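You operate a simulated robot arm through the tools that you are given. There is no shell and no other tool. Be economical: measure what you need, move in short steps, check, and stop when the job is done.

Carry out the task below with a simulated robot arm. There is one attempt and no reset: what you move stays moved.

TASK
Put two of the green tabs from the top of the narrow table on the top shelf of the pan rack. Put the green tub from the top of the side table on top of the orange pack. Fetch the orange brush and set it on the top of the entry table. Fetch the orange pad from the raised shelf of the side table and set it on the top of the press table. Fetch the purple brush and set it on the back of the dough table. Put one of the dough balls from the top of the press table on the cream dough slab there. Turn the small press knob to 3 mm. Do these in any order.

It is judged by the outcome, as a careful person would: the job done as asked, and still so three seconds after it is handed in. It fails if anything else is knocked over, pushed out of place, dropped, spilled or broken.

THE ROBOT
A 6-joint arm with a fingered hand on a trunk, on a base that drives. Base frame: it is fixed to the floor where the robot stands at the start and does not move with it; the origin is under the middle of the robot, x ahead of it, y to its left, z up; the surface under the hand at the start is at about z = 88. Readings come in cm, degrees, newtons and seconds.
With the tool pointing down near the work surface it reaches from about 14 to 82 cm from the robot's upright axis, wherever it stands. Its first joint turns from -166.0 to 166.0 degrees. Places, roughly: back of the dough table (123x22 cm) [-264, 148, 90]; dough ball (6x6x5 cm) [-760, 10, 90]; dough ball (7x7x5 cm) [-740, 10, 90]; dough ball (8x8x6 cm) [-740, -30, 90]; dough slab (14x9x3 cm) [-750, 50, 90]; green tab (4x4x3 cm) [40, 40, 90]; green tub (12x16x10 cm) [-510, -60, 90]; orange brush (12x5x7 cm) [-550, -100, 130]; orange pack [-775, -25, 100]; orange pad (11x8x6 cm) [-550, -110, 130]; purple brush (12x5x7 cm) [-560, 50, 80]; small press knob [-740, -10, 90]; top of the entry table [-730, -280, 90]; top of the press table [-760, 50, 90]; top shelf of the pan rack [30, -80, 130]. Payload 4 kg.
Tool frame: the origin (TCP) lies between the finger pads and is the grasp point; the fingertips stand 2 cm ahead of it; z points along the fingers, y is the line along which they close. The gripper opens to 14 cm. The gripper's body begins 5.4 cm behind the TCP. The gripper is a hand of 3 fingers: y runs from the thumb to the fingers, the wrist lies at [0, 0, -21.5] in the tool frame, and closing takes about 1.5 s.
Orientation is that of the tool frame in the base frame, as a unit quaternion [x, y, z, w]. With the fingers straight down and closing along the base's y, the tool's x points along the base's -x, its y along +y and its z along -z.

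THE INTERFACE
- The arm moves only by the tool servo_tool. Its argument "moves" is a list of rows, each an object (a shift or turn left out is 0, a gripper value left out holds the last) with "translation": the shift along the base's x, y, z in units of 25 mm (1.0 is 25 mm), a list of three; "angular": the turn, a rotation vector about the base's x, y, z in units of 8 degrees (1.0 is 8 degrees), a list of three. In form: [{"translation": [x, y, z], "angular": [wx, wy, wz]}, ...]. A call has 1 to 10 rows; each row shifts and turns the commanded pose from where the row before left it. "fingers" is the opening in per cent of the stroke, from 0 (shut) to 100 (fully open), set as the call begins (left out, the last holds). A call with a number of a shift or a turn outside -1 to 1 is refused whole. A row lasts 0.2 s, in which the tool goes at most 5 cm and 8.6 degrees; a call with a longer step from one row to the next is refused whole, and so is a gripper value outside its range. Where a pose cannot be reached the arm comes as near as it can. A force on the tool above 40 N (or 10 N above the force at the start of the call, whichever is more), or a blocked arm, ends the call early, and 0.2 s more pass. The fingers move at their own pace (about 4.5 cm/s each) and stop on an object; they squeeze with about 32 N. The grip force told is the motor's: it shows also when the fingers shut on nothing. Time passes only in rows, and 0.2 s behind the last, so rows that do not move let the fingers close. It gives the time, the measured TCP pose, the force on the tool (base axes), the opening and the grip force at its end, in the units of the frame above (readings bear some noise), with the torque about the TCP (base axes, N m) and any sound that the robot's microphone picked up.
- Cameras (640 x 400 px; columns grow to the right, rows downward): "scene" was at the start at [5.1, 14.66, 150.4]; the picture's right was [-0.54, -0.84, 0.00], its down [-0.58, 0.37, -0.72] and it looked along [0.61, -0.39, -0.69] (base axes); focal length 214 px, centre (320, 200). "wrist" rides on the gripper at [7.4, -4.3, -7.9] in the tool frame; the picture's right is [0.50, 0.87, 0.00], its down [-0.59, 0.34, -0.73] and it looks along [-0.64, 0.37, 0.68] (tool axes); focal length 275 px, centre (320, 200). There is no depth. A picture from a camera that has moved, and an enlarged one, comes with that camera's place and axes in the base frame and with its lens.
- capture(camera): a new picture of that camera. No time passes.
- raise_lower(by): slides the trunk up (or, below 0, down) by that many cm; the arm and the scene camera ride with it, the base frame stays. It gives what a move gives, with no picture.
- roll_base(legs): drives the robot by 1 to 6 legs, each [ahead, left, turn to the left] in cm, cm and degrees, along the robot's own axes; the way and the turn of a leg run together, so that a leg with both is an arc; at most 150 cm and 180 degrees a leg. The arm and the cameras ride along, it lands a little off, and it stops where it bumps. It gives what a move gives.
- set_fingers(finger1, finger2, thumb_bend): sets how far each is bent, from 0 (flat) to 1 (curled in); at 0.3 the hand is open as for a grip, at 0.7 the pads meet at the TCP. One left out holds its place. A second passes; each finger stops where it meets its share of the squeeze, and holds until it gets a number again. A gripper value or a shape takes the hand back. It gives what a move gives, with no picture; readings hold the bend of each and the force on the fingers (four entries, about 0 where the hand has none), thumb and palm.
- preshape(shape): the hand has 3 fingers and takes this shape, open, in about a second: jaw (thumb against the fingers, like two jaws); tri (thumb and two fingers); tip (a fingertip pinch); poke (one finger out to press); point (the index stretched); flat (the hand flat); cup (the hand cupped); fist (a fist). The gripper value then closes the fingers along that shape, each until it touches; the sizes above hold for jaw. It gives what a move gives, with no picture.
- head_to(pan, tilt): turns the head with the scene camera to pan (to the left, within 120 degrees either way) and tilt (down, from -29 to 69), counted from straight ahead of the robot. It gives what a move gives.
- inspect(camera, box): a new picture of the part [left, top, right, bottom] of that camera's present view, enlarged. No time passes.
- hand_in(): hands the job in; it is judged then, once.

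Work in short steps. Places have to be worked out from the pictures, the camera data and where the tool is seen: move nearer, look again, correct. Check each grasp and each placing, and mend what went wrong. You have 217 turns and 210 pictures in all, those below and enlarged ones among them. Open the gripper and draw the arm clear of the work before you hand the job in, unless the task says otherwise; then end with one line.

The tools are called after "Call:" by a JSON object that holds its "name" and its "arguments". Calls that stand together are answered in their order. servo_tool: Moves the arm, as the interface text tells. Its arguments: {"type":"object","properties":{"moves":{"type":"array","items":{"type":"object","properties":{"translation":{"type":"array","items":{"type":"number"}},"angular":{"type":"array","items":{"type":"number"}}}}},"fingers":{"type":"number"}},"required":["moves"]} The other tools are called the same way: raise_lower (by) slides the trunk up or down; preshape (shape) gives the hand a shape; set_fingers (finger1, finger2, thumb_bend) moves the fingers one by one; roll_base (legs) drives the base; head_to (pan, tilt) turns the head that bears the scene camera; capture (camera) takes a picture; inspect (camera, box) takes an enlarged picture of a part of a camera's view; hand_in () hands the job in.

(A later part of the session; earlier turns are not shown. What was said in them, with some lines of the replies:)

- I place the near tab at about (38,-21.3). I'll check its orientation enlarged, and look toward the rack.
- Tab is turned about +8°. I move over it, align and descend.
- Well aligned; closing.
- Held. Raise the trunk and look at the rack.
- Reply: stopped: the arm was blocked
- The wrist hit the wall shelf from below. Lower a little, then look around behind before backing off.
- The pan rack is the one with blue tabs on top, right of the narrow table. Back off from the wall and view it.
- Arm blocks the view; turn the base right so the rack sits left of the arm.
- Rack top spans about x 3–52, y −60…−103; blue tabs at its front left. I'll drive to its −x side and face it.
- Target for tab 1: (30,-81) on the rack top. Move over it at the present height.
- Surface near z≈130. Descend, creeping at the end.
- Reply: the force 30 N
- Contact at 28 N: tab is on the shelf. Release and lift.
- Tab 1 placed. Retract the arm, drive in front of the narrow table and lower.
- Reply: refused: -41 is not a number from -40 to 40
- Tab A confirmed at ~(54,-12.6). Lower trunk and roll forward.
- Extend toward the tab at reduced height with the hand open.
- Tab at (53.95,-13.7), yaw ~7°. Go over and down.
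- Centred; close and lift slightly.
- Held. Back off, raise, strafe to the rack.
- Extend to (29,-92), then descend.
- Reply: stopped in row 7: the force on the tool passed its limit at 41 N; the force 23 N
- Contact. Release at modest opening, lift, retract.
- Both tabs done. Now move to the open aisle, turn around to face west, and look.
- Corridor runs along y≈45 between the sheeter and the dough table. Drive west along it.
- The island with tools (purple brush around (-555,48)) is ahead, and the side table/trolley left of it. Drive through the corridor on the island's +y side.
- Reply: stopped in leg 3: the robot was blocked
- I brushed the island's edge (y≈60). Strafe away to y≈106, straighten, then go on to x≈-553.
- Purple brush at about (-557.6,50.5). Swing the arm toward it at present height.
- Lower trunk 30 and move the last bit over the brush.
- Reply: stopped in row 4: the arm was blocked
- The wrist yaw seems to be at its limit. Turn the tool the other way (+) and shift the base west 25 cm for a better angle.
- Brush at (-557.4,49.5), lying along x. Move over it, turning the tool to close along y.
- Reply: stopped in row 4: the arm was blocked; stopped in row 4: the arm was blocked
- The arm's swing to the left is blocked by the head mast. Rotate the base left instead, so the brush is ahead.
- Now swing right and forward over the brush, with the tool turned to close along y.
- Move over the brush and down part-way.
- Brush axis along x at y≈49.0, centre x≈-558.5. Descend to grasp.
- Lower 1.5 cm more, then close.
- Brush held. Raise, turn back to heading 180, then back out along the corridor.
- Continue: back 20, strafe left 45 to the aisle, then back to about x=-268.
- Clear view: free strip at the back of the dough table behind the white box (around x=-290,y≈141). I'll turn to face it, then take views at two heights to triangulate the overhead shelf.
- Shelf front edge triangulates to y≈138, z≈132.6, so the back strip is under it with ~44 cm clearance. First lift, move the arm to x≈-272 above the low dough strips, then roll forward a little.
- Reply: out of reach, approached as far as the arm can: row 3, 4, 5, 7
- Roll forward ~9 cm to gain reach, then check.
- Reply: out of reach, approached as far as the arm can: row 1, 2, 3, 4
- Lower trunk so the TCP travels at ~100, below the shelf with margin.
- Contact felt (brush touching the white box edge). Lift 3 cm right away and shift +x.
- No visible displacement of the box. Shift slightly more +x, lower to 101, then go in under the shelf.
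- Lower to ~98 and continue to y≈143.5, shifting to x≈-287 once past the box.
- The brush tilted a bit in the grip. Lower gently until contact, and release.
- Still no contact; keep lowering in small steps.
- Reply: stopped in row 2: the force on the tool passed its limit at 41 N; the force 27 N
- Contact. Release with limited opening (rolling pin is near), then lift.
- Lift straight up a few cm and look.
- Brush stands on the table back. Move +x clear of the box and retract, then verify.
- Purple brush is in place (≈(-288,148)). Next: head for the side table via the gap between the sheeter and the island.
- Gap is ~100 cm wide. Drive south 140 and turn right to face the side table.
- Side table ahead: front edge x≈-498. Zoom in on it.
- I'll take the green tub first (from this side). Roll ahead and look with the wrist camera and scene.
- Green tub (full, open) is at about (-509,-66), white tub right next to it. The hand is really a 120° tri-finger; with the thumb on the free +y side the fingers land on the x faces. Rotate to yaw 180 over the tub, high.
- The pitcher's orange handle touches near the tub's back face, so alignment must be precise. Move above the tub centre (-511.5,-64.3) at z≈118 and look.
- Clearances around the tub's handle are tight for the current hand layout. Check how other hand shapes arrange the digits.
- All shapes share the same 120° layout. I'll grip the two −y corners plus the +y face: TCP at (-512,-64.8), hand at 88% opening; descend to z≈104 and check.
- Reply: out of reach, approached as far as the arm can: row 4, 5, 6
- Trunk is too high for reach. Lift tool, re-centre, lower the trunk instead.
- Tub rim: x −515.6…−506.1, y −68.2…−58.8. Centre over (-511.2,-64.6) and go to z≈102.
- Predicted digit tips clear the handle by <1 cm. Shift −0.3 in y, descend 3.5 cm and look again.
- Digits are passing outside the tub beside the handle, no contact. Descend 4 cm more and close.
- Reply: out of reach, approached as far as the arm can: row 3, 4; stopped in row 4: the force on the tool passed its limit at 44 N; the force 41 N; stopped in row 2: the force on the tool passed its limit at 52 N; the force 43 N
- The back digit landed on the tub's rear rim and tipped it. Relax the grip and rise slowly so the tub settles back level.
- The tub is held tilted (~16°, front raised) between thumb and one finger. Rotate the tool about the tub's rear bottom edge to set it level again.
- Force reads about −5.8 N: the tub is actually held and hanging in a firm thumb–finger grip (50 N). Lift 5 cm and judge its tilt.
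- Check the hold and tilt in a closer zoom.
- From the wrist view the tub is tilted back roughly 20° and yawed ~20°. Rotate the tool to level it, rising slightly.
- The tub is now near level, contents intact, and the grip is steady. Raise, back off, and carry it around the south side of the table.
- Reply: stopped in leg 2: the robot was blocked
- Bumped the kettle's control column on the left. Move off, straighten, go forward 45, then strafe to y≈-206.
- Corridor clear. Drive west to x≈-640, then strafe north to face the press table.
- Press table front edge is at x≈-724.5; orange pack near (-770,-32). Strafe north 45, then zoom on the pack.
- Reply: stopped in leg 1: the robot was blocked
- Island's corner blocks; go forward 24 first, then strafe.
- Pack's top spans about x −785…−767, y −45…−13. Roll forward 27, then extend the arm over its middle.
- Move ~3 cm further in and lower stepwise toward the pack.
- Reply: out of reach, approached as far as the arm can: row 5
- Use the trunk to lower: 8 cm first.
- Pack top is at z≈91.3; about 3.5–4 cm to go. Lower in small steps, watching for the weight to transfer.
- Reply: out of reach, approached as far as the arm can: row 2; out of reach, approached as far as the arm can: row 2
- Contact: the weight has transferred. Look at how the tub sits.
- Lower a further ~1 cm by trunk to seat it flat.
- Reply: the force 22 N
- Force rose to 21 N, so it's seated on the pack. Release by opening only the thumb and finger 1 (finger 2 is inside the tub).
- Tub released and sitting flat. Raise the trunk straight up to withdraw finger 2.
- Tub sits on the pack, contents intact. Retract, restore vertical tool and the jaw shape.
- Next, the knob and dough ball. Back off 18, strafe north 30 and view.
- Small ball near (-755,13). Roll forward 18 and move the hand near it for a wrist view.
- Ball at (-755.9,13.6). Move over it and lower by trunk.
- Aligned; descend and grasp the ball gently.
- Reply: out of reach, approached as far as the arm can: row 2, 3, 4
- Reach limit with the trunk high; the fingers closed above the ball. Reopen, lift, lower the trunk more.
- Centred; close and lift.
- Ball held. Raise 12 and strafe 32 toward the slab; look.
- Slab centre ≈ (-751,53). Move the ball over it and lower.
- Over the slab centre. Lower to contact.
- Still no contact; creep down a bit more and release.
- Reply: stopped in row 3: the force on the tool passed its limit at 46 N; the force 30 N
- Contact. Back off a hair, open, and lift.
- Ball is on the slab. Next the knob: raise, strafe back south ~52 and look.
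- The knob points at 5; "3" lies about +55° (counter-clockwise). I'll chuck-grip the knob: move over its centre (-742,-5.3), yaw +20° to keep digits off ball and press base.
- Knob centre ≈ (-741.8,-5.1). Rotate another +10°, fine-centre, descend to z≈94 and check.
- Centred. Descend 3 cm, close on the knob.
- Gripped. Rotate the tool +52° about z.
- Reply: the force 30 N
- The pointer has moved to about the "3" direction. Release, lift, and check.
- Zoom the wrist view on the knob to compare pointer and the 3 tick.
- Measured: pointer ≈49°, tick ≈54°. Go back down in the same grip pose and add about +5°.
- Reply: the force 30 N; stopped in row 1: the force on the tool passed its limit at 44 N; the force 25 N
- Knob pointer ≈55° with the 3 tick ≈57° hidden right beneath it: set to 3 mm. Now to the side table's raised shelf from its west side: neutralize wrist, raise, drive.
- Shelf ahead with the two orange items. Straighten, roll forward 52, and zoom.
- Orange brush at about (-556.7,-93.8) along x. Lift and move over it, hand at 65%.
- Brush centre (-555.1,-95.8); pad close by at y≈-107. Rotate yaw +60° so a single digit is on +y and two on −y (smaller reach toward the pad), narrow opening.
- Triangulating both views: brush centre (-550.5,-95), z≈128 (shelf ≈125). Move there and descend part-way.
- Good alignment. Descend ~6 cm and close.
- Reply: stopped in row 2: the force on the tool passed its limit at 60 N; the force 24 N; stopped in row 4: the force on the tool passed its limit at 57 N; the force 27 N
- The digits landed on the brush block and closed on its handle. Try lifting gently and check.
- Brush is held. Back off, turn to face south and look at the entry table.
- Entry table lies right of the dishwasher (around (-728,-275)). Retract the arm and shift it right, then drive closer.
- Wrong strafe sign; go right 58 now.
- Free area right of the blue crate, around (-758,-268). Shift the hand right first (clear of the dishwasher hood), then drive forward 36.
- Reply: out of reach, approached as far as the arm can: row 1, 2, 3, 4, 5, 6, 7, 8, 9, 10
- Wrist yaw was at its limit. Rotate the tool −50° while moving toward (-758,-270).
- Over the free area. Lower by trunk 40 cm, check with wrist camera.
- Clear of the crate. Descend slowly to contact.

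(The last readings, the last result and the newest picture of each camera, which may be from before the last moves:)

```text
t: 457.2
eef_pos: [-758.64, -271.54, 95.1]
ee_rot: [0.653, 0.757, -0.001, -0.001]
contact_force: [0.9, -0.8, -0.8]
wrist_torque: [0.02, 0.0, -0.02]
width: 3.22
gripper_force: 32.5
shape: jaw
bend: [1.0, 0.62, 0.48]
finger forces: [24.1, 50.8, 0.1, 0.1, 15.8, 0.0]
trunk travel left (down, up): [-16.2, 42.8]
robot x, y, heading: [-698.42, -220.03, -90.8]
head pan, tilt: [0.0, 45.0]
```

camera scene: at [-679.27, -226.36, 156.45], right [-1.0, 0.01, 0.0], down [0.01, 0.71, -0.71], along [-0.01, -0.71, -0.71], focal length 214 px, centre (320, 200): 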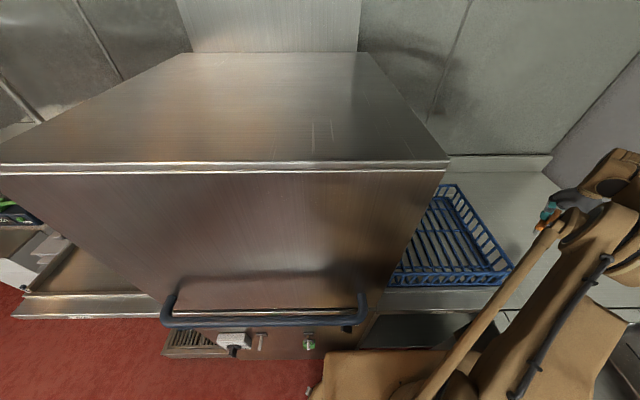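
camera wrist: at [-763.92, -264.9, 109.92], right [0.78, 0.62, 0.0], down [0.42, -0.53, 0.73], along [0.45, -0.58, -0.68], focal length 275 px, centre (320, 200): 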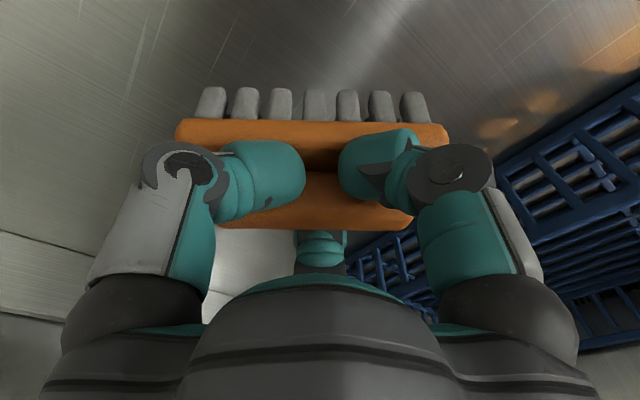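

Call:
{"name": "servo_tool", "arguments": {"moves": [{"translation": [0, 0, -0.2]}, {"translation": [0, 0, -0.2]}, {"translation": [0, 0, -0.2]}, {"translation": [0, 0, -0.2]}, {"translation": [0, 0, -0.2]}, {}]}}

Call:
{"name": "capture", "arguments": {"camera": "wrist"}}

```text
t: 458.0
eef_pos: [-758.57, -271.53, 94.3]
ee_rot: [0.653, 0.757, -0.004, -0.001]
contact_force: [0.5, 0.3, 23.4]
wrist_torque: [-0.21, -0.56, -0.01]
width: 3.26
gripper_force: 31.6
shape: jaw
bend: [1.0, 0.63, 0.48]
finger forces: [28.4, 75.3, 0.1, 0.0, 18.5, 0.0]
trunk travel left (down, up): [-16.2, 42.8]
robot x, y, heading: [-698.46, -219.88, -90.5]
head pan, tilt: [0.0, 45.0]
stopped in row 3: the force on the tool passed its limit at 45 N (the readings are from after the stop); the commanded pose is now the measured one
```

```text
41 pictures are left
camera wrist: at [-763.76, -264.83, 102.2], right [0.78, 0.62, -0.01], down [0.43, -0.53, 0.73], along [0.45, -0.58, -0.68], focal length 275 px, centre (320, 200)
```

wrist: 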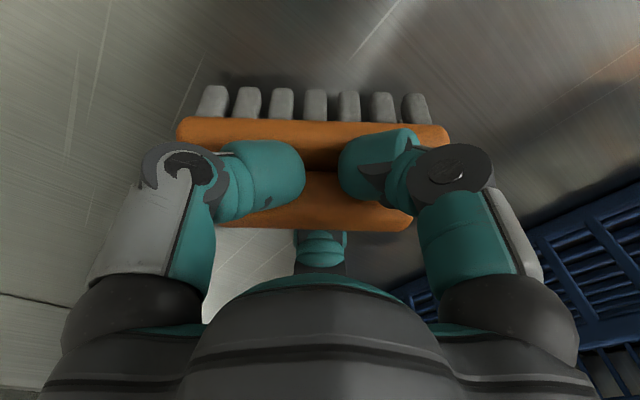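

Contact with the table top. Release and lift.

Call:
{"name": "servo_tool", "arguments": {"moves": [{"translation": [0, 0, 0.04]}, {}, {}, {}, {}], "fingers": 55}}

Call:
{"name": "servo_tool", "arguments": {"moves": [{"translation": [0, 0, 0.5]}, {"translation": [0, 0, 1]}, {"translation": [0, 0, 1]}, {"translation": [0, 0, 1]}, {"translation": [0, 0, 1]}]}}

Call:
{"name": "capture", "arguments": {"camera": "wrist"}}

```text
t: 459.2
eef_pos: [-758.86, -271.48, 94.06]
ee_rot: [0.653, 0.757, -0.002, -0.001]
contact_force: [0.0, 0.0, 3.2]
wrist_torque: [0.1, -0.01, 0.01]
width: 7.56
gripper_force: 0.1
shape: jaw
bend: [0.33, 0.32, 0.31]
finger forces: [2.6, 0.0, 0.1, 0.0, 0.5, 0.0]
trunk travel left (down, up): [-16.2, 42.8]
robot x, y, heading: [-698.04, -220.49, -90.6]
head pan, tilt: [0.0, 45.0]
```

```text
t: 460.4
eef_pos: [-758.89, -271.66, 105.46]
ee_rot: [0.654, 0.757, -0.003, -0.001]
contact_force: [-0.2, 1.0, -0.2]
wrist_torque: [0.01, -0.02, 0.0]
width: 7.65
gripper_force: 0.2
shape: jaw
bend: [0.32, 0.32, 0.31]
finger forces: [0.0, 0.0, 0.0, 0.1, 0.1, 0.0]
trunk travel left (down, up): [-16.2, 42.8]
robot x, y, heading: [-698.36, -219.92, -90.8]
head pan, tilt: [0.0, 45.0]
```

```text
40 pictures are left
camera wrist: at [-764.08, -265.05, 113.34], right [0.78, 0.62, -0.01], down [0.42, -0.53, 0.73], along [0.45, -0.58, -0.68], focal length 275 px, centre (320, 200)
```

wrist: 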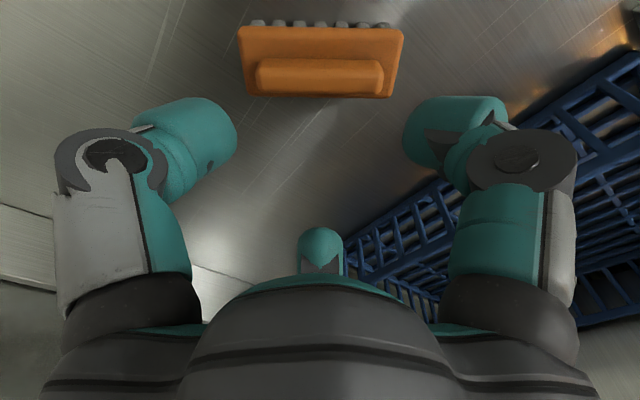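

Brush is set on the entry table. Raise, back off, turn to face the side table.

Call:
{"name": "raise_lower", "arguments": {"by": 40}}

Call:
{"name": "roll_base", "arguments": {"legs": [[-80, 0, 0], [0, 0, 90.5]]}}

Call:
{"name": "servo_tool", "arguments": {"moves": [{"translation": [0, 1, 0]}, {"translation": [0, 1, 0]}, {"translation": [0, 1, 0]}, {"translation": [0, 1, 0]}, {"translation": [0, 1, 0]}, {"translation": [0, 1, 0]}, {"translation": [0, 1, 0]}, {"translation": [0, 1, 0]}, {"translation": [0, 1, 0]}, {"translation": [0, 1, 0]}]}}

Call:
{"name": "servo_tool", "arguments": {"moves": [{"translation": [0, 1, 0]}, {"translation": [0, 1, 0]}, {"translation": [0, 1, 0]}, {"translation": [0, 1, 0]}, {"translation": [0, 1, 0]}, {"translation": [0, 1, 0]}, {"translation": [0, 1, 0]}, {"translation": [0, 1, 0]}, {"translation": [0, 1, 0]}, {"translation": [0, 1, 0]}]}}

```text
t: 464.2
eef_pos: [-758.88, -271.78, 145.35]
ee_rot: [0.653, 0.757, -0.003, -0.001]
contact_force: [0.0, 0.8, 0.4]
wrist_torque: [0.01, 0.0, 0.01]
width: 7.65
gripper_force: 0.1
shape: jaw
bend: [0.32, 0.32, 0.31]
finger forces: [0.0, 0.0, 0.0, 0.0, 0.0, 0.1]
trunk travel left (down, up): [-56.2, 2.8]
robot x, y, heading: [-698.08, -219.76, -90.7]
head pan, tilt: [0.0, 45.0]
```

```text
t: 472.4
eef_pos: [-644.75, -199.82, 145.41]
ee_rot: [-0.083, 0.997, -0.002, 0.0]
contact_force: [0.9, -0.2, 0.6]
wrist_torque: [0.0, 0.01, -0.02]
width: 7.66
gripper_force: 0.1
shape: jaw
bend: [0.32, 0.32, 0.31]
finger forces: [0.0, 0.0, 0.1, 0.1, 0.1, 0.0]
trunk travel left (down, up): [-56.2, 2.8]
robot x, y, heading: [-697.67, -140.33, 0.4]
head pan, tilt: [0.0, 45.0]
```

```text
t: 474.6
eef_pos: [-644.91, -174.76, 145.31]
ee_rot: [-0.084, 0.996, -0.004, 0.001]
contact_force: [0.6, -0.5, 1.0]
wrist_torque: [-0.04, 0.01, 0.0]
width: 7.67
gripper_force: 0.0
shape: jaw
bend: [0.32, 0.32, 0.31]
finger forces: [0.1, 0.0, 0.1, 0.0, 0.1, 0.0]
trunk travel left (down, up): [-56.2, 2.8]
robot x, y, heading: [-697.65, -140.03, 0.6]
head pan, tilt: [0.0, 45.0]
```

```text
t: 476.8
eef_pos: [-644.98, -149.7, 145.6]
ee_rot: [-0.083, 0.997, -0.003, 0.001]
contact_force: [-0.3, 0.8, 0.0]
wrist_torque: [-0.01, -0.02, 0.02]
width: 7.63
gripper_force: 0.1
shape: jaw
bend: [0.32, 0.32, 0.31]
finger forces: [0.0, 0.0, 0.1, 0.0, 0.0, 0.0]
trunk travel left (down, up): [-56.2, 2.8]
robot x, y, heading: [-697.74, -140.45, 0.4]
head pan, tilt: [0.0, 45.0]
```

Drive to the shelf's west side and view the pad.

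Call:
{"name": "roll_base", "arguments": {"legs": [[0, 36, 0], [68, 0, -0.5]]}}

Call:
{"name": "capture", "arguments": {"camera": "wrist"}}

Call:
{"name": "inspect", "arguments": {"camera": "scene", "box": [260, 80, 420, 220]}}

```text
t: 482.5
eef_pos: [-575.46, -112.78, 145.49]
ee_rot: [-0.084, 0.996, -0.003, 0.001]
contact_force: [0.1, -1.0, -0.4]
wrist_torque: [0.04, 0.03, 0.03]
width: 7.67
gripper_force: 0.0
shape: jaw
bend: [0.32, 0.32, 0.31]
finger forces: [0.1, 0.0, 0.0, 0.0, 0.1, 0.1]
trunk travel left (down, up): [-56.2, 2.8]
robot x, y, heading: [-628.55, -103.18, 0.5]
head pan, tilt: [0.0, 45.0]
```

```text
39 pictures are left
camera wrist: at [-581.99, -118.24, 153.37], right [-0.64, 0.77, -0.01], down [0.52, 0.44, 0.73], along [0.57, 0.47, -0.68], focal length 275 px, centre (320, 200)
```

wrist: 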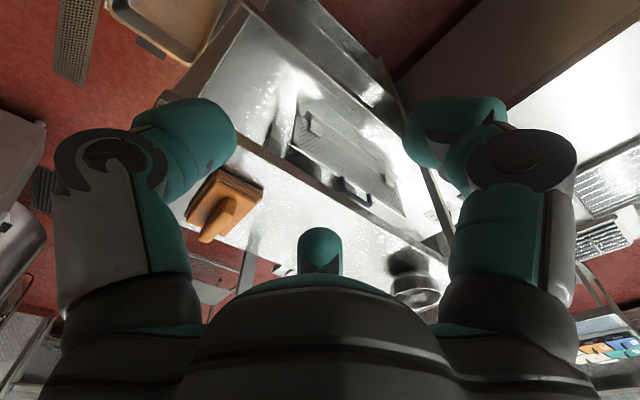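

```text
2.86 times, centred on (340, 150) of scene
camera zoom: at [-622.15, -84.14, 196.43], right [0.01, -1.0, 0.0], down [-0.71, -0.01, -0.71], along [0.71, 0.01, -0.71], focal length 613 px, centre (263, 343)
```

zoom: 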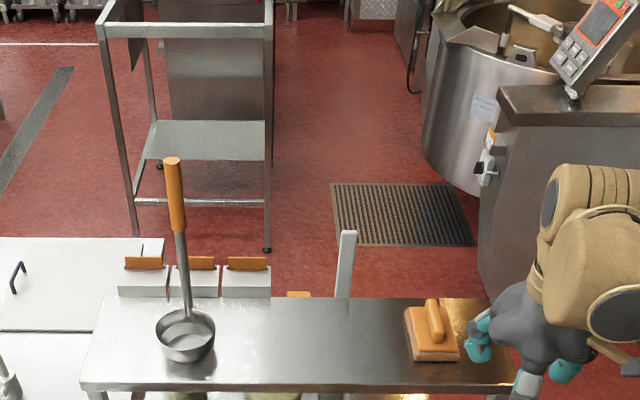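

Pad at (-550.2,-110.4), z≈127, long axis and handle along x. Roll 8 forward and move over it with yaw ≈60° as for the brush.

Call:
{"name": "roll_base", "arguments": {"legs": [[8, 0, 0]]}}

Call:
{"name": "servo_tool", "arguments": {"moves": [{"translation": [1, 0.15, 0], "angular": [0, 0, 0.92]}, {"translation": [1, 0.15, 0], "angular": [0, 0, 0.92]}, {"translation": [1, 0.15, 0], "angular": [0, 0, 0.92]}, {"translation": [1, 0.15, 0], "angular": [0, 0, 0.92]}, {"translation": [1, 0.15, 0], "angular": [0, 0, 0.92]}, {"translation": [1, 0.15, 0], "angular": [0, 0, 0.92]}, {"translation": [0.9, 0.1, 0], "angular": [0, 0, 0.92]}], "fingers": 55}}

Call:
{"name": "capture", "arguments": {"camera": "wrist"}}

```text
t: 483.6
eef_pos: [-567.34, -112.81, 145.43]
ee_rot: [-0.083, 0.997, -0.003, 0.0]
contact_force: [-0.1, 0.0, 0.8]
wrist_torque: [0.02, 0.03, -0.02]
width: 7.66
gripper_force: 0.0
shape: jaw
bend: [0.32, 0.32, 0.31]
finger forces: [0.0, 0.1, 0.0, 0.0, 0.0, 0.1]
trunk travel left (down, up): [-56.2, 2.8]
robot x, y, heading: [-620.16, -103.44, 0.6]
head pan, tilt: [0.0, 45.0]
```

```text
t: 485.2
eef_pos: [-550.21, -110.18, 145.39]
ee_rot: [-0.509, 0.861, -0.002, 0.001]
contact_force: [-0.3, 0.4, -0.3]
wrist_torque: [0.02, -0.01, 0.0]
width: 7.65
gripper_force: 0.1
shape: jaw
bend: [0.32, 0.32, 0.31]
finger forces: [0.0, 0.1, 0.0, 0.1, 0.0, 0.0]
trunk travel left (down, up): [-56.2, 2.8]
robot x, y, heading: [-620.27, -103.49, 0.6]
head pan, tilt: [0.0, 45.0]
```

```text
37 pictures are left
camera wrist: at [-549.92, -118.76, 153.27], right [-1.0, -0.02, 0.0], down [-0.02, 0.68, 0.73], along [-0.01, 0.73, -0.68], focal length 275 px, centre (320, 200)
```

wrist: 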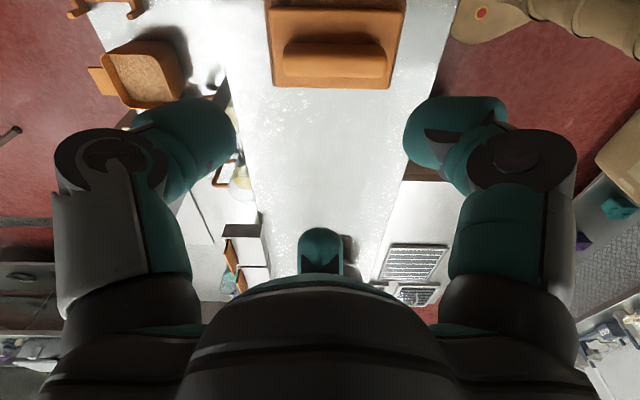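

Aligned within 1 cm. Descend to z≈135 and check.

Call:
{"name": "servo_tool", "arguments": {"moves": [{"translation": [-0.4, 0, -1]}, {"translation": [0, 0, -1]}, {"translation": [0, 0, -1]}, {"translation": [0, 0, -1]}]}}

Call:
{"name": "capture", "arguments": {"camera": "wrist"}}

```text
t: 486.2
eef_pos: [-551.22, -110.33, 135.52]
ee_rot: [-0.508, 0.861, -0.002, 0.002]
contact_force: [0.3, 0.7, 0.8]
wrist_torque: [0.0, 0.03, 0.0]
width: 7.65
gripper_force: 0.1
shape: jaw
bend: [0.32, 0.32, 0.31]
finger forces: [0.0, 0.0, 0.0, 0.0, 0.0, 0.1]
trunk travel left (down, up): [-56.2, 2.8]
robot x, y, heading: [-620.32, -103.11, 0.7]
head pan, tilt: [0.0, 45.0]
```

```text
36 pictures are left
camera wrist: at [-550.99, -118.97, 143.42], right [-1.0, -0.02, 0.0], down [-0.02, 0.68, 0.73], along [-0.01, 0.73, -0.68], focal length 275 px, centre (320, 200)
```

wrist: 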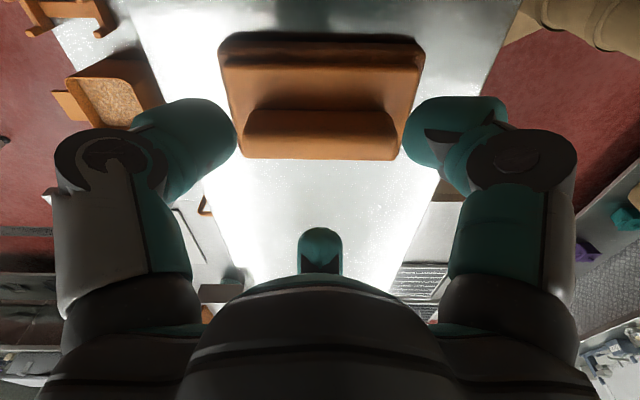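

Handle centred. Descend to just above the base, close on the handle.

Call:
{"name": "servo_tool", "arguments": {"moves": [{"translation": [0, 0, -0.7]}, {"translation": [0, 0, -0.5]}, {"translation": [0, 0, -0.2]}, {"translation": [0, 0, -0.2]}, {}]}}

Call:
{"name": "servo_tool", "arguments": {"moves": [{}, {}, {}, {}, {}, {}], "fingers": 0}}

Call:
{"name": "capture", "arguments": {"camera": "wrist"}}

```text
t: 487.4
eef_pos: [-551.41, -110.32, 131.47]
ee_rot: [-0.508, 0.861, -0.002, 0.002]
contact_force: [0.5, -1.3, 9.5]
wrist_torque: [-0.25, 0.29, 0.02]
width: 7.7
gripper_force: 0.0
shape: jaw
bend: [0.32, 0.32, 0.31]
finger forces: [8.0, 0.0, 0.1, 0.1, 1.3, 0.0]
trunk travel left (down, up): [-56.2, 2.8]
robot x, y, heading: [-620.38, -103.34, 0.5]
head pan, tilt: [0.0, 45.0]
```

```text
t: 488.4
eef_pos: [-551.24, -109.95, 131.77]
ee_rot: [-0.509, 0.861, -0.003, 0.004]
contact_force: [5.4, -0.6, 26.3]
wrist_torque: [0.65, 0.18, -0.1]
width: 3.69
gripper_force: 31.8
shape: jaw
bend: [0.43, 0.64, 0.42]
finger forces: [30.1, 67.2, 0.1, 0.0, 30.3, 0.0]
trunk travel left (down, up): [-56.2, 2.8]
robot x, y, heading: [-620.28, -103.25, 0.7]
head pan, tilt: [0.0, 45.0]
stopped in row 5: the force on the tool passed its limit at 44 N (the readings are from after the stop); the commanded pose is now the measured one
```

```text
35 pictures are left
camera wrist: at [-551.17, -118.77, 139.64], right [-1.0, -0.02, -0.01], down [-0.02, 0.68, 0.73], along [-0.01, 0.73, -0.68], focal length 275 px, centre (320, 200)
```

wrist: 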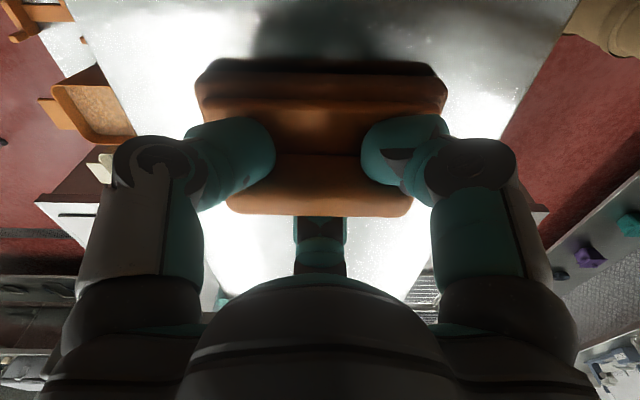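

Gripped (30/67/30 N). Lift and check.

Call:
{"name": "servo_tool", "arguments": {"moves": [{"translation": [0, 0, 0.3]}, {"translation": [0, 0, 0.6]}, {"translation": [0, 0, 0.8]}, {"translation": [0, 0, 0.8]}, {"translation": [0, 0, 0.8]}]}}

Call:
{"name": "capture", "arguments": {"camera": "wrist"}}

```text
t: 489.6
eef_pos: [-551.24, -110.24, 139.77]
ee_rot: [-0.509, 0.861, -0.003, 0.004]
contact_force: [0.6, -0.1, -0.1]
wrist_torque: [0.0, 0.0, 0.01]
width: 3.42
gripper_force: 31.8
shape: jaw
bend: [0.46, 0.64, 0.44]
finger forces: [22.5, 43.5, 0.0, 0.1, 20.8, 0.1]
trunk travel left (down, up): [-56.2, 2.8]
robot x, y, heading: [-620.32, -103.07, 0.7]
head pan, tilt: [0.0, 45.0]
```

```text
34 pictures are left
camera wrist: at [-551.0, -118.83, 147.72], right [-1.0, -0.02, -0.01], down [-0.02, 0.68, 0.73], along [-0.01, 0.73, -0.68], focal length 275 px, centre (320, 200)
```

wrist: 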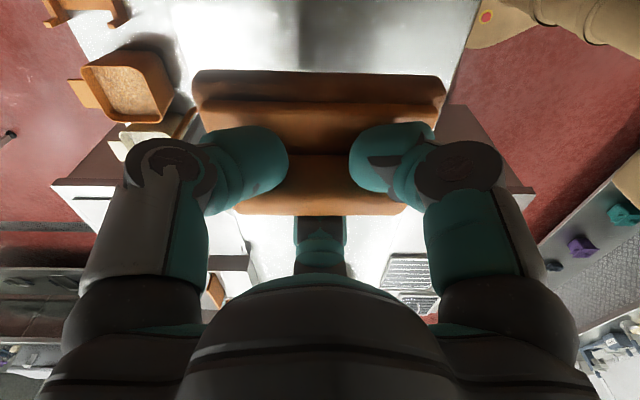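

Pad held. Retract the arm, back off, turn around and drive to the press table's free spot (about (-747,16.5)).

Call:
{"name": "servo_tool", "arguments": {"moves": [{"translation": [0, 0, 0.8]}, {"translation": [-1, 0.3, 0]}, {"translation": [-1, 0.3, 0]}, {"translation": [-1, 0.3, 0]}, {"translation": [-1, 0.3, 0]}, {"translation": [-1, 0.3, 0]}, {"translation": [-1, 0.3, 0]}, {"translation": [-1, 0.3, 0]}, {"translation": [-1, 0.3, 0]}, {"translation": [-1, 0.3, 0]}]}}

Call:
{"name": "roll_base", "arguments": {"legs": [[-55, 0, 0], [0, 0, 179], [0, -60, 0], [0, -60, 0]]}}

Call:
{"name": "head_to", "arguments": {"pan": 5, "tilt": 50}}

Call:
{"name": "capture", "arguments": {"camera": "scene"}}

```text
t: 491.8
eef_pos: [-573.63, -103.63, 141.66]
ee_rot: [-0.509, 0.86, -0.003, 0.003]
contact_force: [0.1, 0.0, 0.0]
wrist_torque: [-0.01, 0.01, 0.0]
width: 3.37
gripper_force: 31.7
shape: jaw
bend: [0.46, 0.64, 0.44]
finger forces: [22.6, 43.1, 0.1, 0.0, 20.6, 0.0]
trunk travel left (down, up): [-56.2, 2.8]
robot x, y, heading: [-620.24, -103.05, 0.9]
head pan, tilt: [0.0, 45.0]
```

```text
t: 508.1
eef_pos: [-724.94, 12.37, 141.76]
ee_rot: [0.853, 0.522, -0.003, -0.001]
contact_force: [-0.5, 0.9, -0.5]
wrist_torque: [0.03, -0.02, -0.01]
width: 3.41
gripper_force: 32.7
shape: jaw
bend: [0.46, 0.64, 0.44]
finger forces: [22.7, 43.4, 0.0, 0.1, 20.6, 0.0]
trunk travel left (down, up): [-56.2, 2.8]
robot x, y, heading: [-678.58, 12.81, -177.4]
head pan, tilt: [0.0, 45.0]
```

```text
t: 508.8
eef_pos: [-725.05, 12.38, 141.73]
ee_rot: [0.853, 0.522, -0.004, -0.002]
contact_force: [0.5, 0.8, 0.1]
wrist_torque: [-0.01, 0.0, -0.01]
width: 3.41
gripper_force: 31.9
shape: jaw
bend: [0.46, 0.64, 0.44]
finger forces: [22.7, 43.4, 0.0, 0.1, 20.6, 0.0]
trunk travel left (down, up): [-56.2, 2.8]
robot x, y, heading: [-678.14, 13.07, -177.7]
head pan, tilt: [5.0, 50.0]
```

```text
33 pictures are left
camera scene: at [-683.03, -6.49, 195.75], right [-0.13, 0.99, 0.0], down [0.76, 0.1, -0.64], along [-0.64, -0.08, -0.77], focal length 214 px, centre (320, 200)
```

scene: 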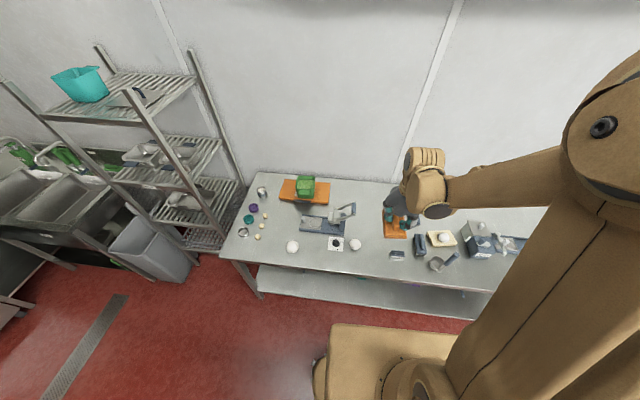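

Everything in order. Extend to (-747,16.5) and lower by trunk.

Call:
{"name": "servo_tool", "arguments": {"moves": [{"translation": [-1, 0.2, 0]}, {"translation": [-1, 0.2, 0]}, {"translation": [-1, 0.2, 0]}, {"translation": [-1, 0.2, 0]}, {"translation": [-1, 0.2, 0]}, {"translation": [-1, 0.2, 0]}, {"translation": [-1, 0.2, 0]}, {"translation": [-1, 0.2, 0]}, {"translation": [-0.8, 0, 0]}]}}

Call:
{"name": "raise_lower", "arguments": {"by": -34}}

Call:
{"name": "capture", "arguments": {"camera": "wrist"}}

Call:
{"name": "inspect", "arguments": {"camera": "scene", "box": [300, 140, 460, 260]}}

```text
t: 510.8
eef_pos: [-747.09, 16.33, 141.54]
ee_rot: [0.853, 0.522, -0.003, -0.002]
contact_force: [0.0, 1.2, 0.1]
wrist_torque: [0.0, 0.01, 0.02]
width: 3.42
gripper_force: 31.7
shape: jaw
bend: [0.46, 0.64, 0.44]
finger forces: [22.5, 43.2, 0.0, 0.1, 20.6, 0.0]
trunk travel left (down, up): [-56.2, 2.8]
robot x, y, heading: [-678.07, 13.33, -177.5]
head pan, tilt: [5.0, 50.0]
```

```text
t: 514.1
eef_pos: [-746.85, 16.41, 107.56]
ee_rot: [0.852, 0.523, -0.003, -0.002]
contact_force: [-0.3, 0.4, -0.8]
wrist_torque: [-0.01, 0.0, -0.03]
width: 3.4
gripper_force: 32.3
shape: jaw
bend: [0.46, 0.64, 0.44]
finger forces: [22.6, 43.2, 0.0, 0.0, 20.7, 0.1]
trunk travel left (down, up): [-22.2, 36.8]
robot x, y, heading: [-678.25, 13.02, -177.7]
head pan, tilt: [5.0, 50.0]
```

```text
32 pictures are left
camera wrist: at [-747.22, 24.74, 115.52], right [1.0, 0.05, -0.01], down [0.04, -0.68, 0.73], along [0.03, -0.73, -0.68], focal length 275 px, centre (320, 200)
```

wrist: 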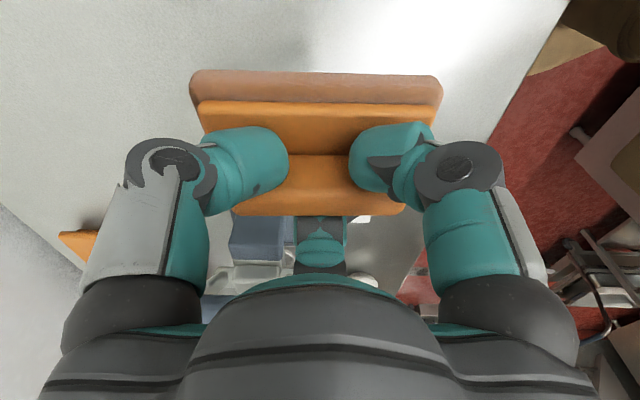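

```text
3.33 times, centred on (380, 200) of scene
camera zoom: at [-683.03, -6.54, 161.75], right [-0.13, 0.99, 0.0], down [0.76, 0.1, -0.64], along [-0.64, -0.08, -0.77], focal length 715 px, centre (120, 200)
```

zoom: 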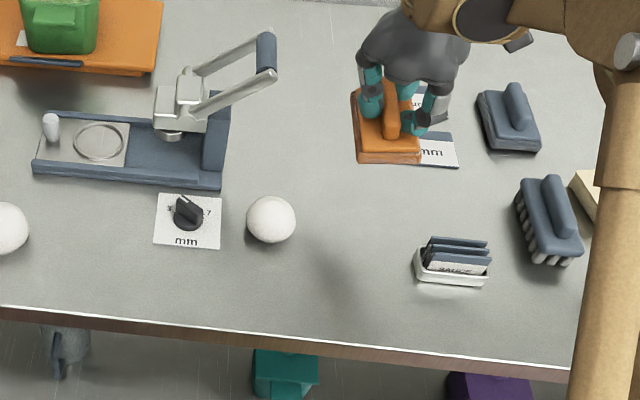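

Landing spot is clear. Descend.

Call:
{"name": "servo_tool", "arguments": {"moves": [{"translation": [0, 0, -1]}, {"translation": [0, 0, -1]}, {"translation": [0, 0, -1]}, {"translation": [0, 0, -0.8]}, {"translation": [0, 0, -0.4]}, {"translation": [0, 0, -0.2]}, {"translation": [0, 0, -0.2]}, {}]}}

Call:
{"name": "servo_tool", "arguments": {"moves": [{"translation": [0, 0, -0.2]}, {"translation": [0, 0, -0.2]}, {"translation": [0, 0, -0.2]}, {"translation": [0, 0, -0.2]}, {"translation": [0, 0, -0.2]}, {}]}}

```text
t: 515.9
eef_pos: [-746.77, 16.26, 96.18]
ee_rot: [0.853, 0.522, -0.004, -0.002]
contact_force: [1.1, 0.1, -0.5]
wrist_torque: [-0.03, 0.0, -0.01]
width: 3.42
gripper_force: 32.2
shape: jaw
bend: [0.46, 0.64, 0.44]
finger forces: [22.6, 43.2, 0.0, 0.0, 20.6, 0.0]
trunk travel left (down, up): [-22.2, 36.8]
robot x, y, heading: [-678.46, 13.35, -177.8]
head pan, tilt: [5.0, 50.0]
```

```text
t: 517.3
eef_pos: [-746.97, 16.42, 93.56]
ee_rot: [0.853, 0.522, -0.004, -0.003]
contact_force: [-1.4, 2.5, 4.7]
wrist_torque: [-0.09, -0.22, 0.07]
width: 3.41
gripper_force: 32.2
shape: jaw
bend: [0.46, 0.64, 0.44]
finger forces: [26.1, 43.3, 0.0, 0.0, 19.3, 0.0]
trunk travel left (down, up): [-22.2, 36.8]
robot x, y, heading: [-678.2, 13.42, -177.7]
head pan, tilt: [5.0, 50.0]
```

Contact beginning; a touch more, then release and lift.

Call:
{"name": "servo_tool", "arguments": {"moves": [{"translation": [0, 0, -0.1]}, {}]}}

Call:
{"name": "servo_tool", "arguments": {"moves": [{}, {}, {}, {}], "fingers": 52}}

Call:
{"name": "servo_tool", "arguments": {"moves": [{"translation": [0, 0, 0.4]}, {"translation": [0, 0, 1]}, {"translation": [0, 0, 1]}, {"translation": [0, 0, 1]}, {"translation": [0, 0, 1]}, {"translation": [0, 0, 1]}]}}

Call:
{"name": "raise_lower", "arguments": {"by": 25}}

Call:
{"name": "roll_base", "arguments": {"legs": [[-10, 0, 0]]}}

Call:
{"name": "inspect", "arguments": {"camera": "scene", "box": [220, 120, 520, 300]}}

Call:
{"name": "capture", "arguments": {"camera": "wrist"}}

```text
t: 517.9
eef_pos: [-746.97, 16.32, 93.34]
ee_rot: [0.853, 0.522, -0.004, -0.003]
contact_force: [-2.2, 2.7, 7.6]
wrist_torque: [-0.13, -0.33, 0.06]
width: 3.38
gripper_force: 32.1
shape: jaw
bend: [0.46, 0.64, 0.45]
finger forces: [28.5, 45.1, 0.0, 0.0, 20.0, 0.0]
trunk travel left (down, up): [-22.2, 36.8]
robot x, y, heading: [-677.77, 13.47, -177.6]
head pan, tilt: [5.0, 50.0]
```

```text
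t: 518.9
eef_pos: [-746.93, 16.34, 93.33]
ee_rot: [0.853, 0.522, -0.004, -0.002]
contact_force: [0.0, -0.7, 0.0]
wrist_torque: [0.0, -0.02, 0.0]
width: 7.26
gripper_force: 0.1
shape: jaw
bend: [0.33, 0.33, 0.32]
finger forces: [0.0, 0.1, 0.0, 0.0, 0.0, 0.0]
trunk travel left (down, up): [-22.2, 36.8]
robot x, y, heading: [-678.24, 13.16, -177.6]
head pan, tilt: [5.0, 50.0]
```

```text
t: 520.3
eef_pos: [-746.94, 16.42, 106.88]
ee_rot: [0.853, 0.522, -0.003, -0.002]
contact_force: [-1.3, 0.3, 0.2]
wrist_torque: [0.0, 0.01, -0.03]
width: 7.26
gripper_force: 0.1
shape: jaw
bend: [0.33, 0.33, 0.32]
finger forces: [0.0, 0.0, 0.1, 0.0, 0.0, 0.0]
trunk travel left (down, up): [-22.2, 36.8]
robot x, y, heading: [-678.43, 13.16, -177.7]
head pan, tilt: [5.0, 50.0]
```

```text
t: 522.9
eef_pos: [-746.95, 16.39, 131.94]
ee_rot: [0.854, 0.521, -0.003, -0.002]
contact_force: [-0.6, 0.8, 0.3]
wrist_torque: [-0.01, 0.02, 0.0]
width: 7.21
gripper_force: 0.1
shape: jaw
bend: [0.33, 0.33, 0.32]
finger forces: [0.0, 0.0, 0.1, 0.0, 0.0, 0.1]
trunk travel left (down, up): [-47.2, 11.8]
robot x, y, heading: [-678.09, 13.25, -177.2]
head pan, tilt: [5.0, 50.0]
```

```text
t: 524.1
eef_pos: [-736.86, 16.86, 131.91]
ee_rot: [0.853, 0.521, -0.004, -0.002]
contact_force: [0.0, -0.5, 0.9]
wrist_torque: [0.0, 0.02, -0.01]
width: 7.22
gripper_force: 0.1
shape: jaw
bend: [0.33, 0.33, 0.32]
finger forces: [0.0, 0.0, 0.0, 0.0, 0.1, 0.0]
trunk travel left (down, up): [-47.2, 11.8]
robot x, y, heading: [-668.55, 13.64, -177.6]
head pan, tilt: [5.0, 50.0]
```

```text
2.13 times, centred on (370, 210) of scene
camera zoom: at [-673.07, -6.12, 186.75], right [-0.13, 0.99, 0.0], down [0.76, 0.1, -0.64], along [-0.64, -0.08, -0.77], focal length 458 px, centre (213, 179)
```

zoom: 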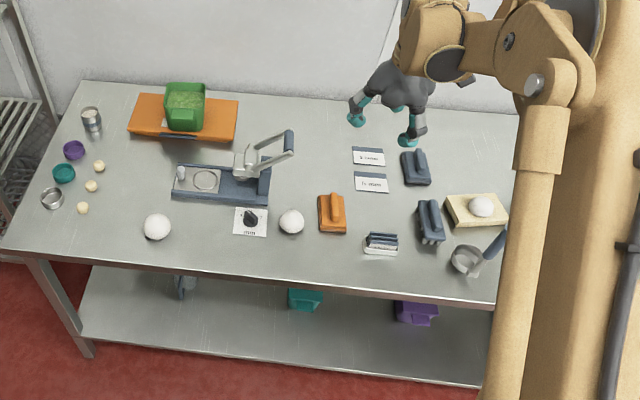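

```text
29 pictures are left
camera wrist: at [-737.29, 25.26, 139.83], right [1.0, 0.05, -0.01], down [0.04, -0.68, 0.73], along [0.03, -0.73, -0.68], focal length 275 px, centre (320, 200)
```

wrist: 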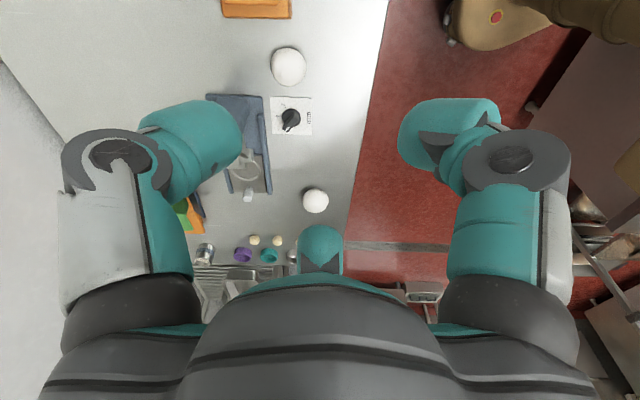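

Pad placed. Final check on the knob and the tub.

Call:
{"name": "inspect", "arguments": {"camera": "scene", "box": [322, 210, 352, 236]}}

Call:
{"name": "inspect", "arguments": {"camera": "wrist", "box": [262, 88, 320, 142]}}

```text
15.38 times, centred on (337, 223) of scene
camera zoom: at [-673.07, -6.12, 186.75], right [-0.13, 0.99, 0.0], down [0.76, 0.1, -0.64], along [-0.64, -0.08, -0.77], focal length 3300 px, centre (58, -154)
```

zoom: 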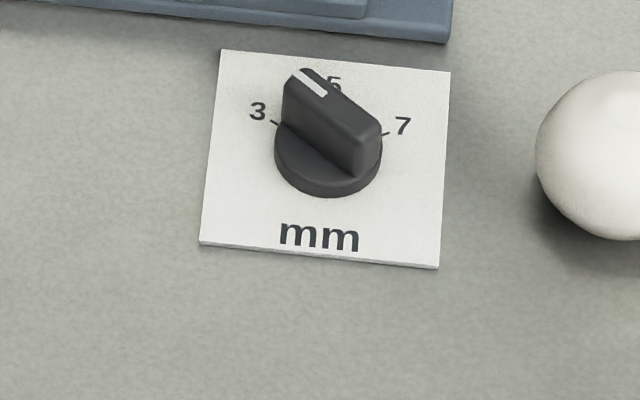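

```text
7.41 times, centred on (291, 115) of wrist
camera zoom: at [-737.29, 25.26, 139.83], right [1.0, 0.05, -0.01], down [0.04, -0.68, 0.73], along [0.03, -0.73, -0.68], focal length 2039 px, centre (535, 830)
```

zoom: 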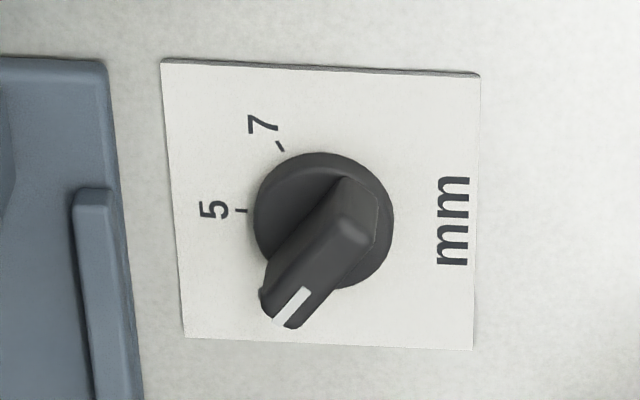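

The knob pointer lines up with 3 (≈53°). Retreat clear of the table with the hand open.

Call:
{"name": "roll_base", "arguments": {"legs": [[-12, 0, 0]]}}

Call:
{"name": "servo_tool", "arguments": {"moves": [{"translation": [1, 0, 0]}, {"translation": [1, 0, 0]}, {"translation": [1, 0, 0]}, {"translation": [1, 0, 0]}, {"translation": [1, 0, 0]}, {"translation": [1, 0, 0]}], "fingers": 100}}

Call:
{"name": "capture", "arguments": {"camera": "scene"}}

```text
t: 525.3
eef_pos: [-725.28, 17.19, 131.87]
ee_rot: [0.853, 0.522, -0.003, -0.003]
contact_force: [0.5, -0.6, 0.6]
wrist_torque: [0.0, 0.01, -0.01]
width: 7.26
gripper_force: 0.0
shape: jaw
bend: [0.33, 0.33, 0.32]
finger forces: [0.0, 0.0, 0.1, 0.0, 0.0, 0.0]
trunk travel left (down, up): [-47.2, 11.8]
robot x, y, heading: [-656.2, 14.25, -177.5]
head pan, tilt: [5.0, 50.0]
```

```text
t: 526.7
eef_pos: [-710.22, 17.37, 131.85]
ee_rot: [0.852, 0.523, -0.004, -0.002]
contact_force: [-0.2, -0.4, -0.8]
wrist_torque: [-0.01, 0.01, 0.03]
width: 14.02
gripper_force: 0.0
shape: jaw
bend: [0.3, 0.3, 0.3]
finger forces: [0.0, 0.0, 0.1, 0.0, 0.1, 0.0]
trunk travel left (down, up): [-47.2, 11.8]
robot x, y, heading: [-656.83, 13.99, -177.5]
head pan, tilt: [5.0, 50.0]
```

```text
26 pictures are left
camera scene: at [-661.21, -5.63, 186.75], right [-0.13, 0.99, 0.0], down [0.76, 0.1, -0.64], along [-0.64, -0.08, -0.77], focal length 214 px, centre (320, 200)
```

scene: 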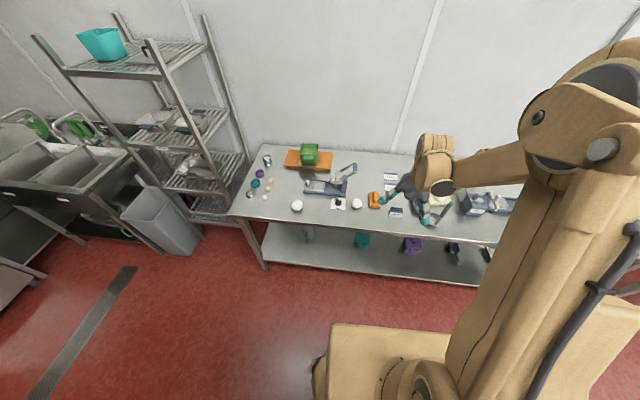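

All seven tasks are in place, the hand is open and the arm is clear. Handing in.

Call:
{"name": "hand_in", "arguments": {}}

```text
The job is handed in.
```

All seven jobs are done and handed in, and each item looked right when I last checked it. The small press knob reads 3 mm to within a few degrees. Along the way the green tub tipped while I was gripping it, but the pictures showed nothing spilled. The arm or base also bumped the wall shelf, the island and the kettle column, and the purple brush brushed the white box; I saw nothing moved out of place.
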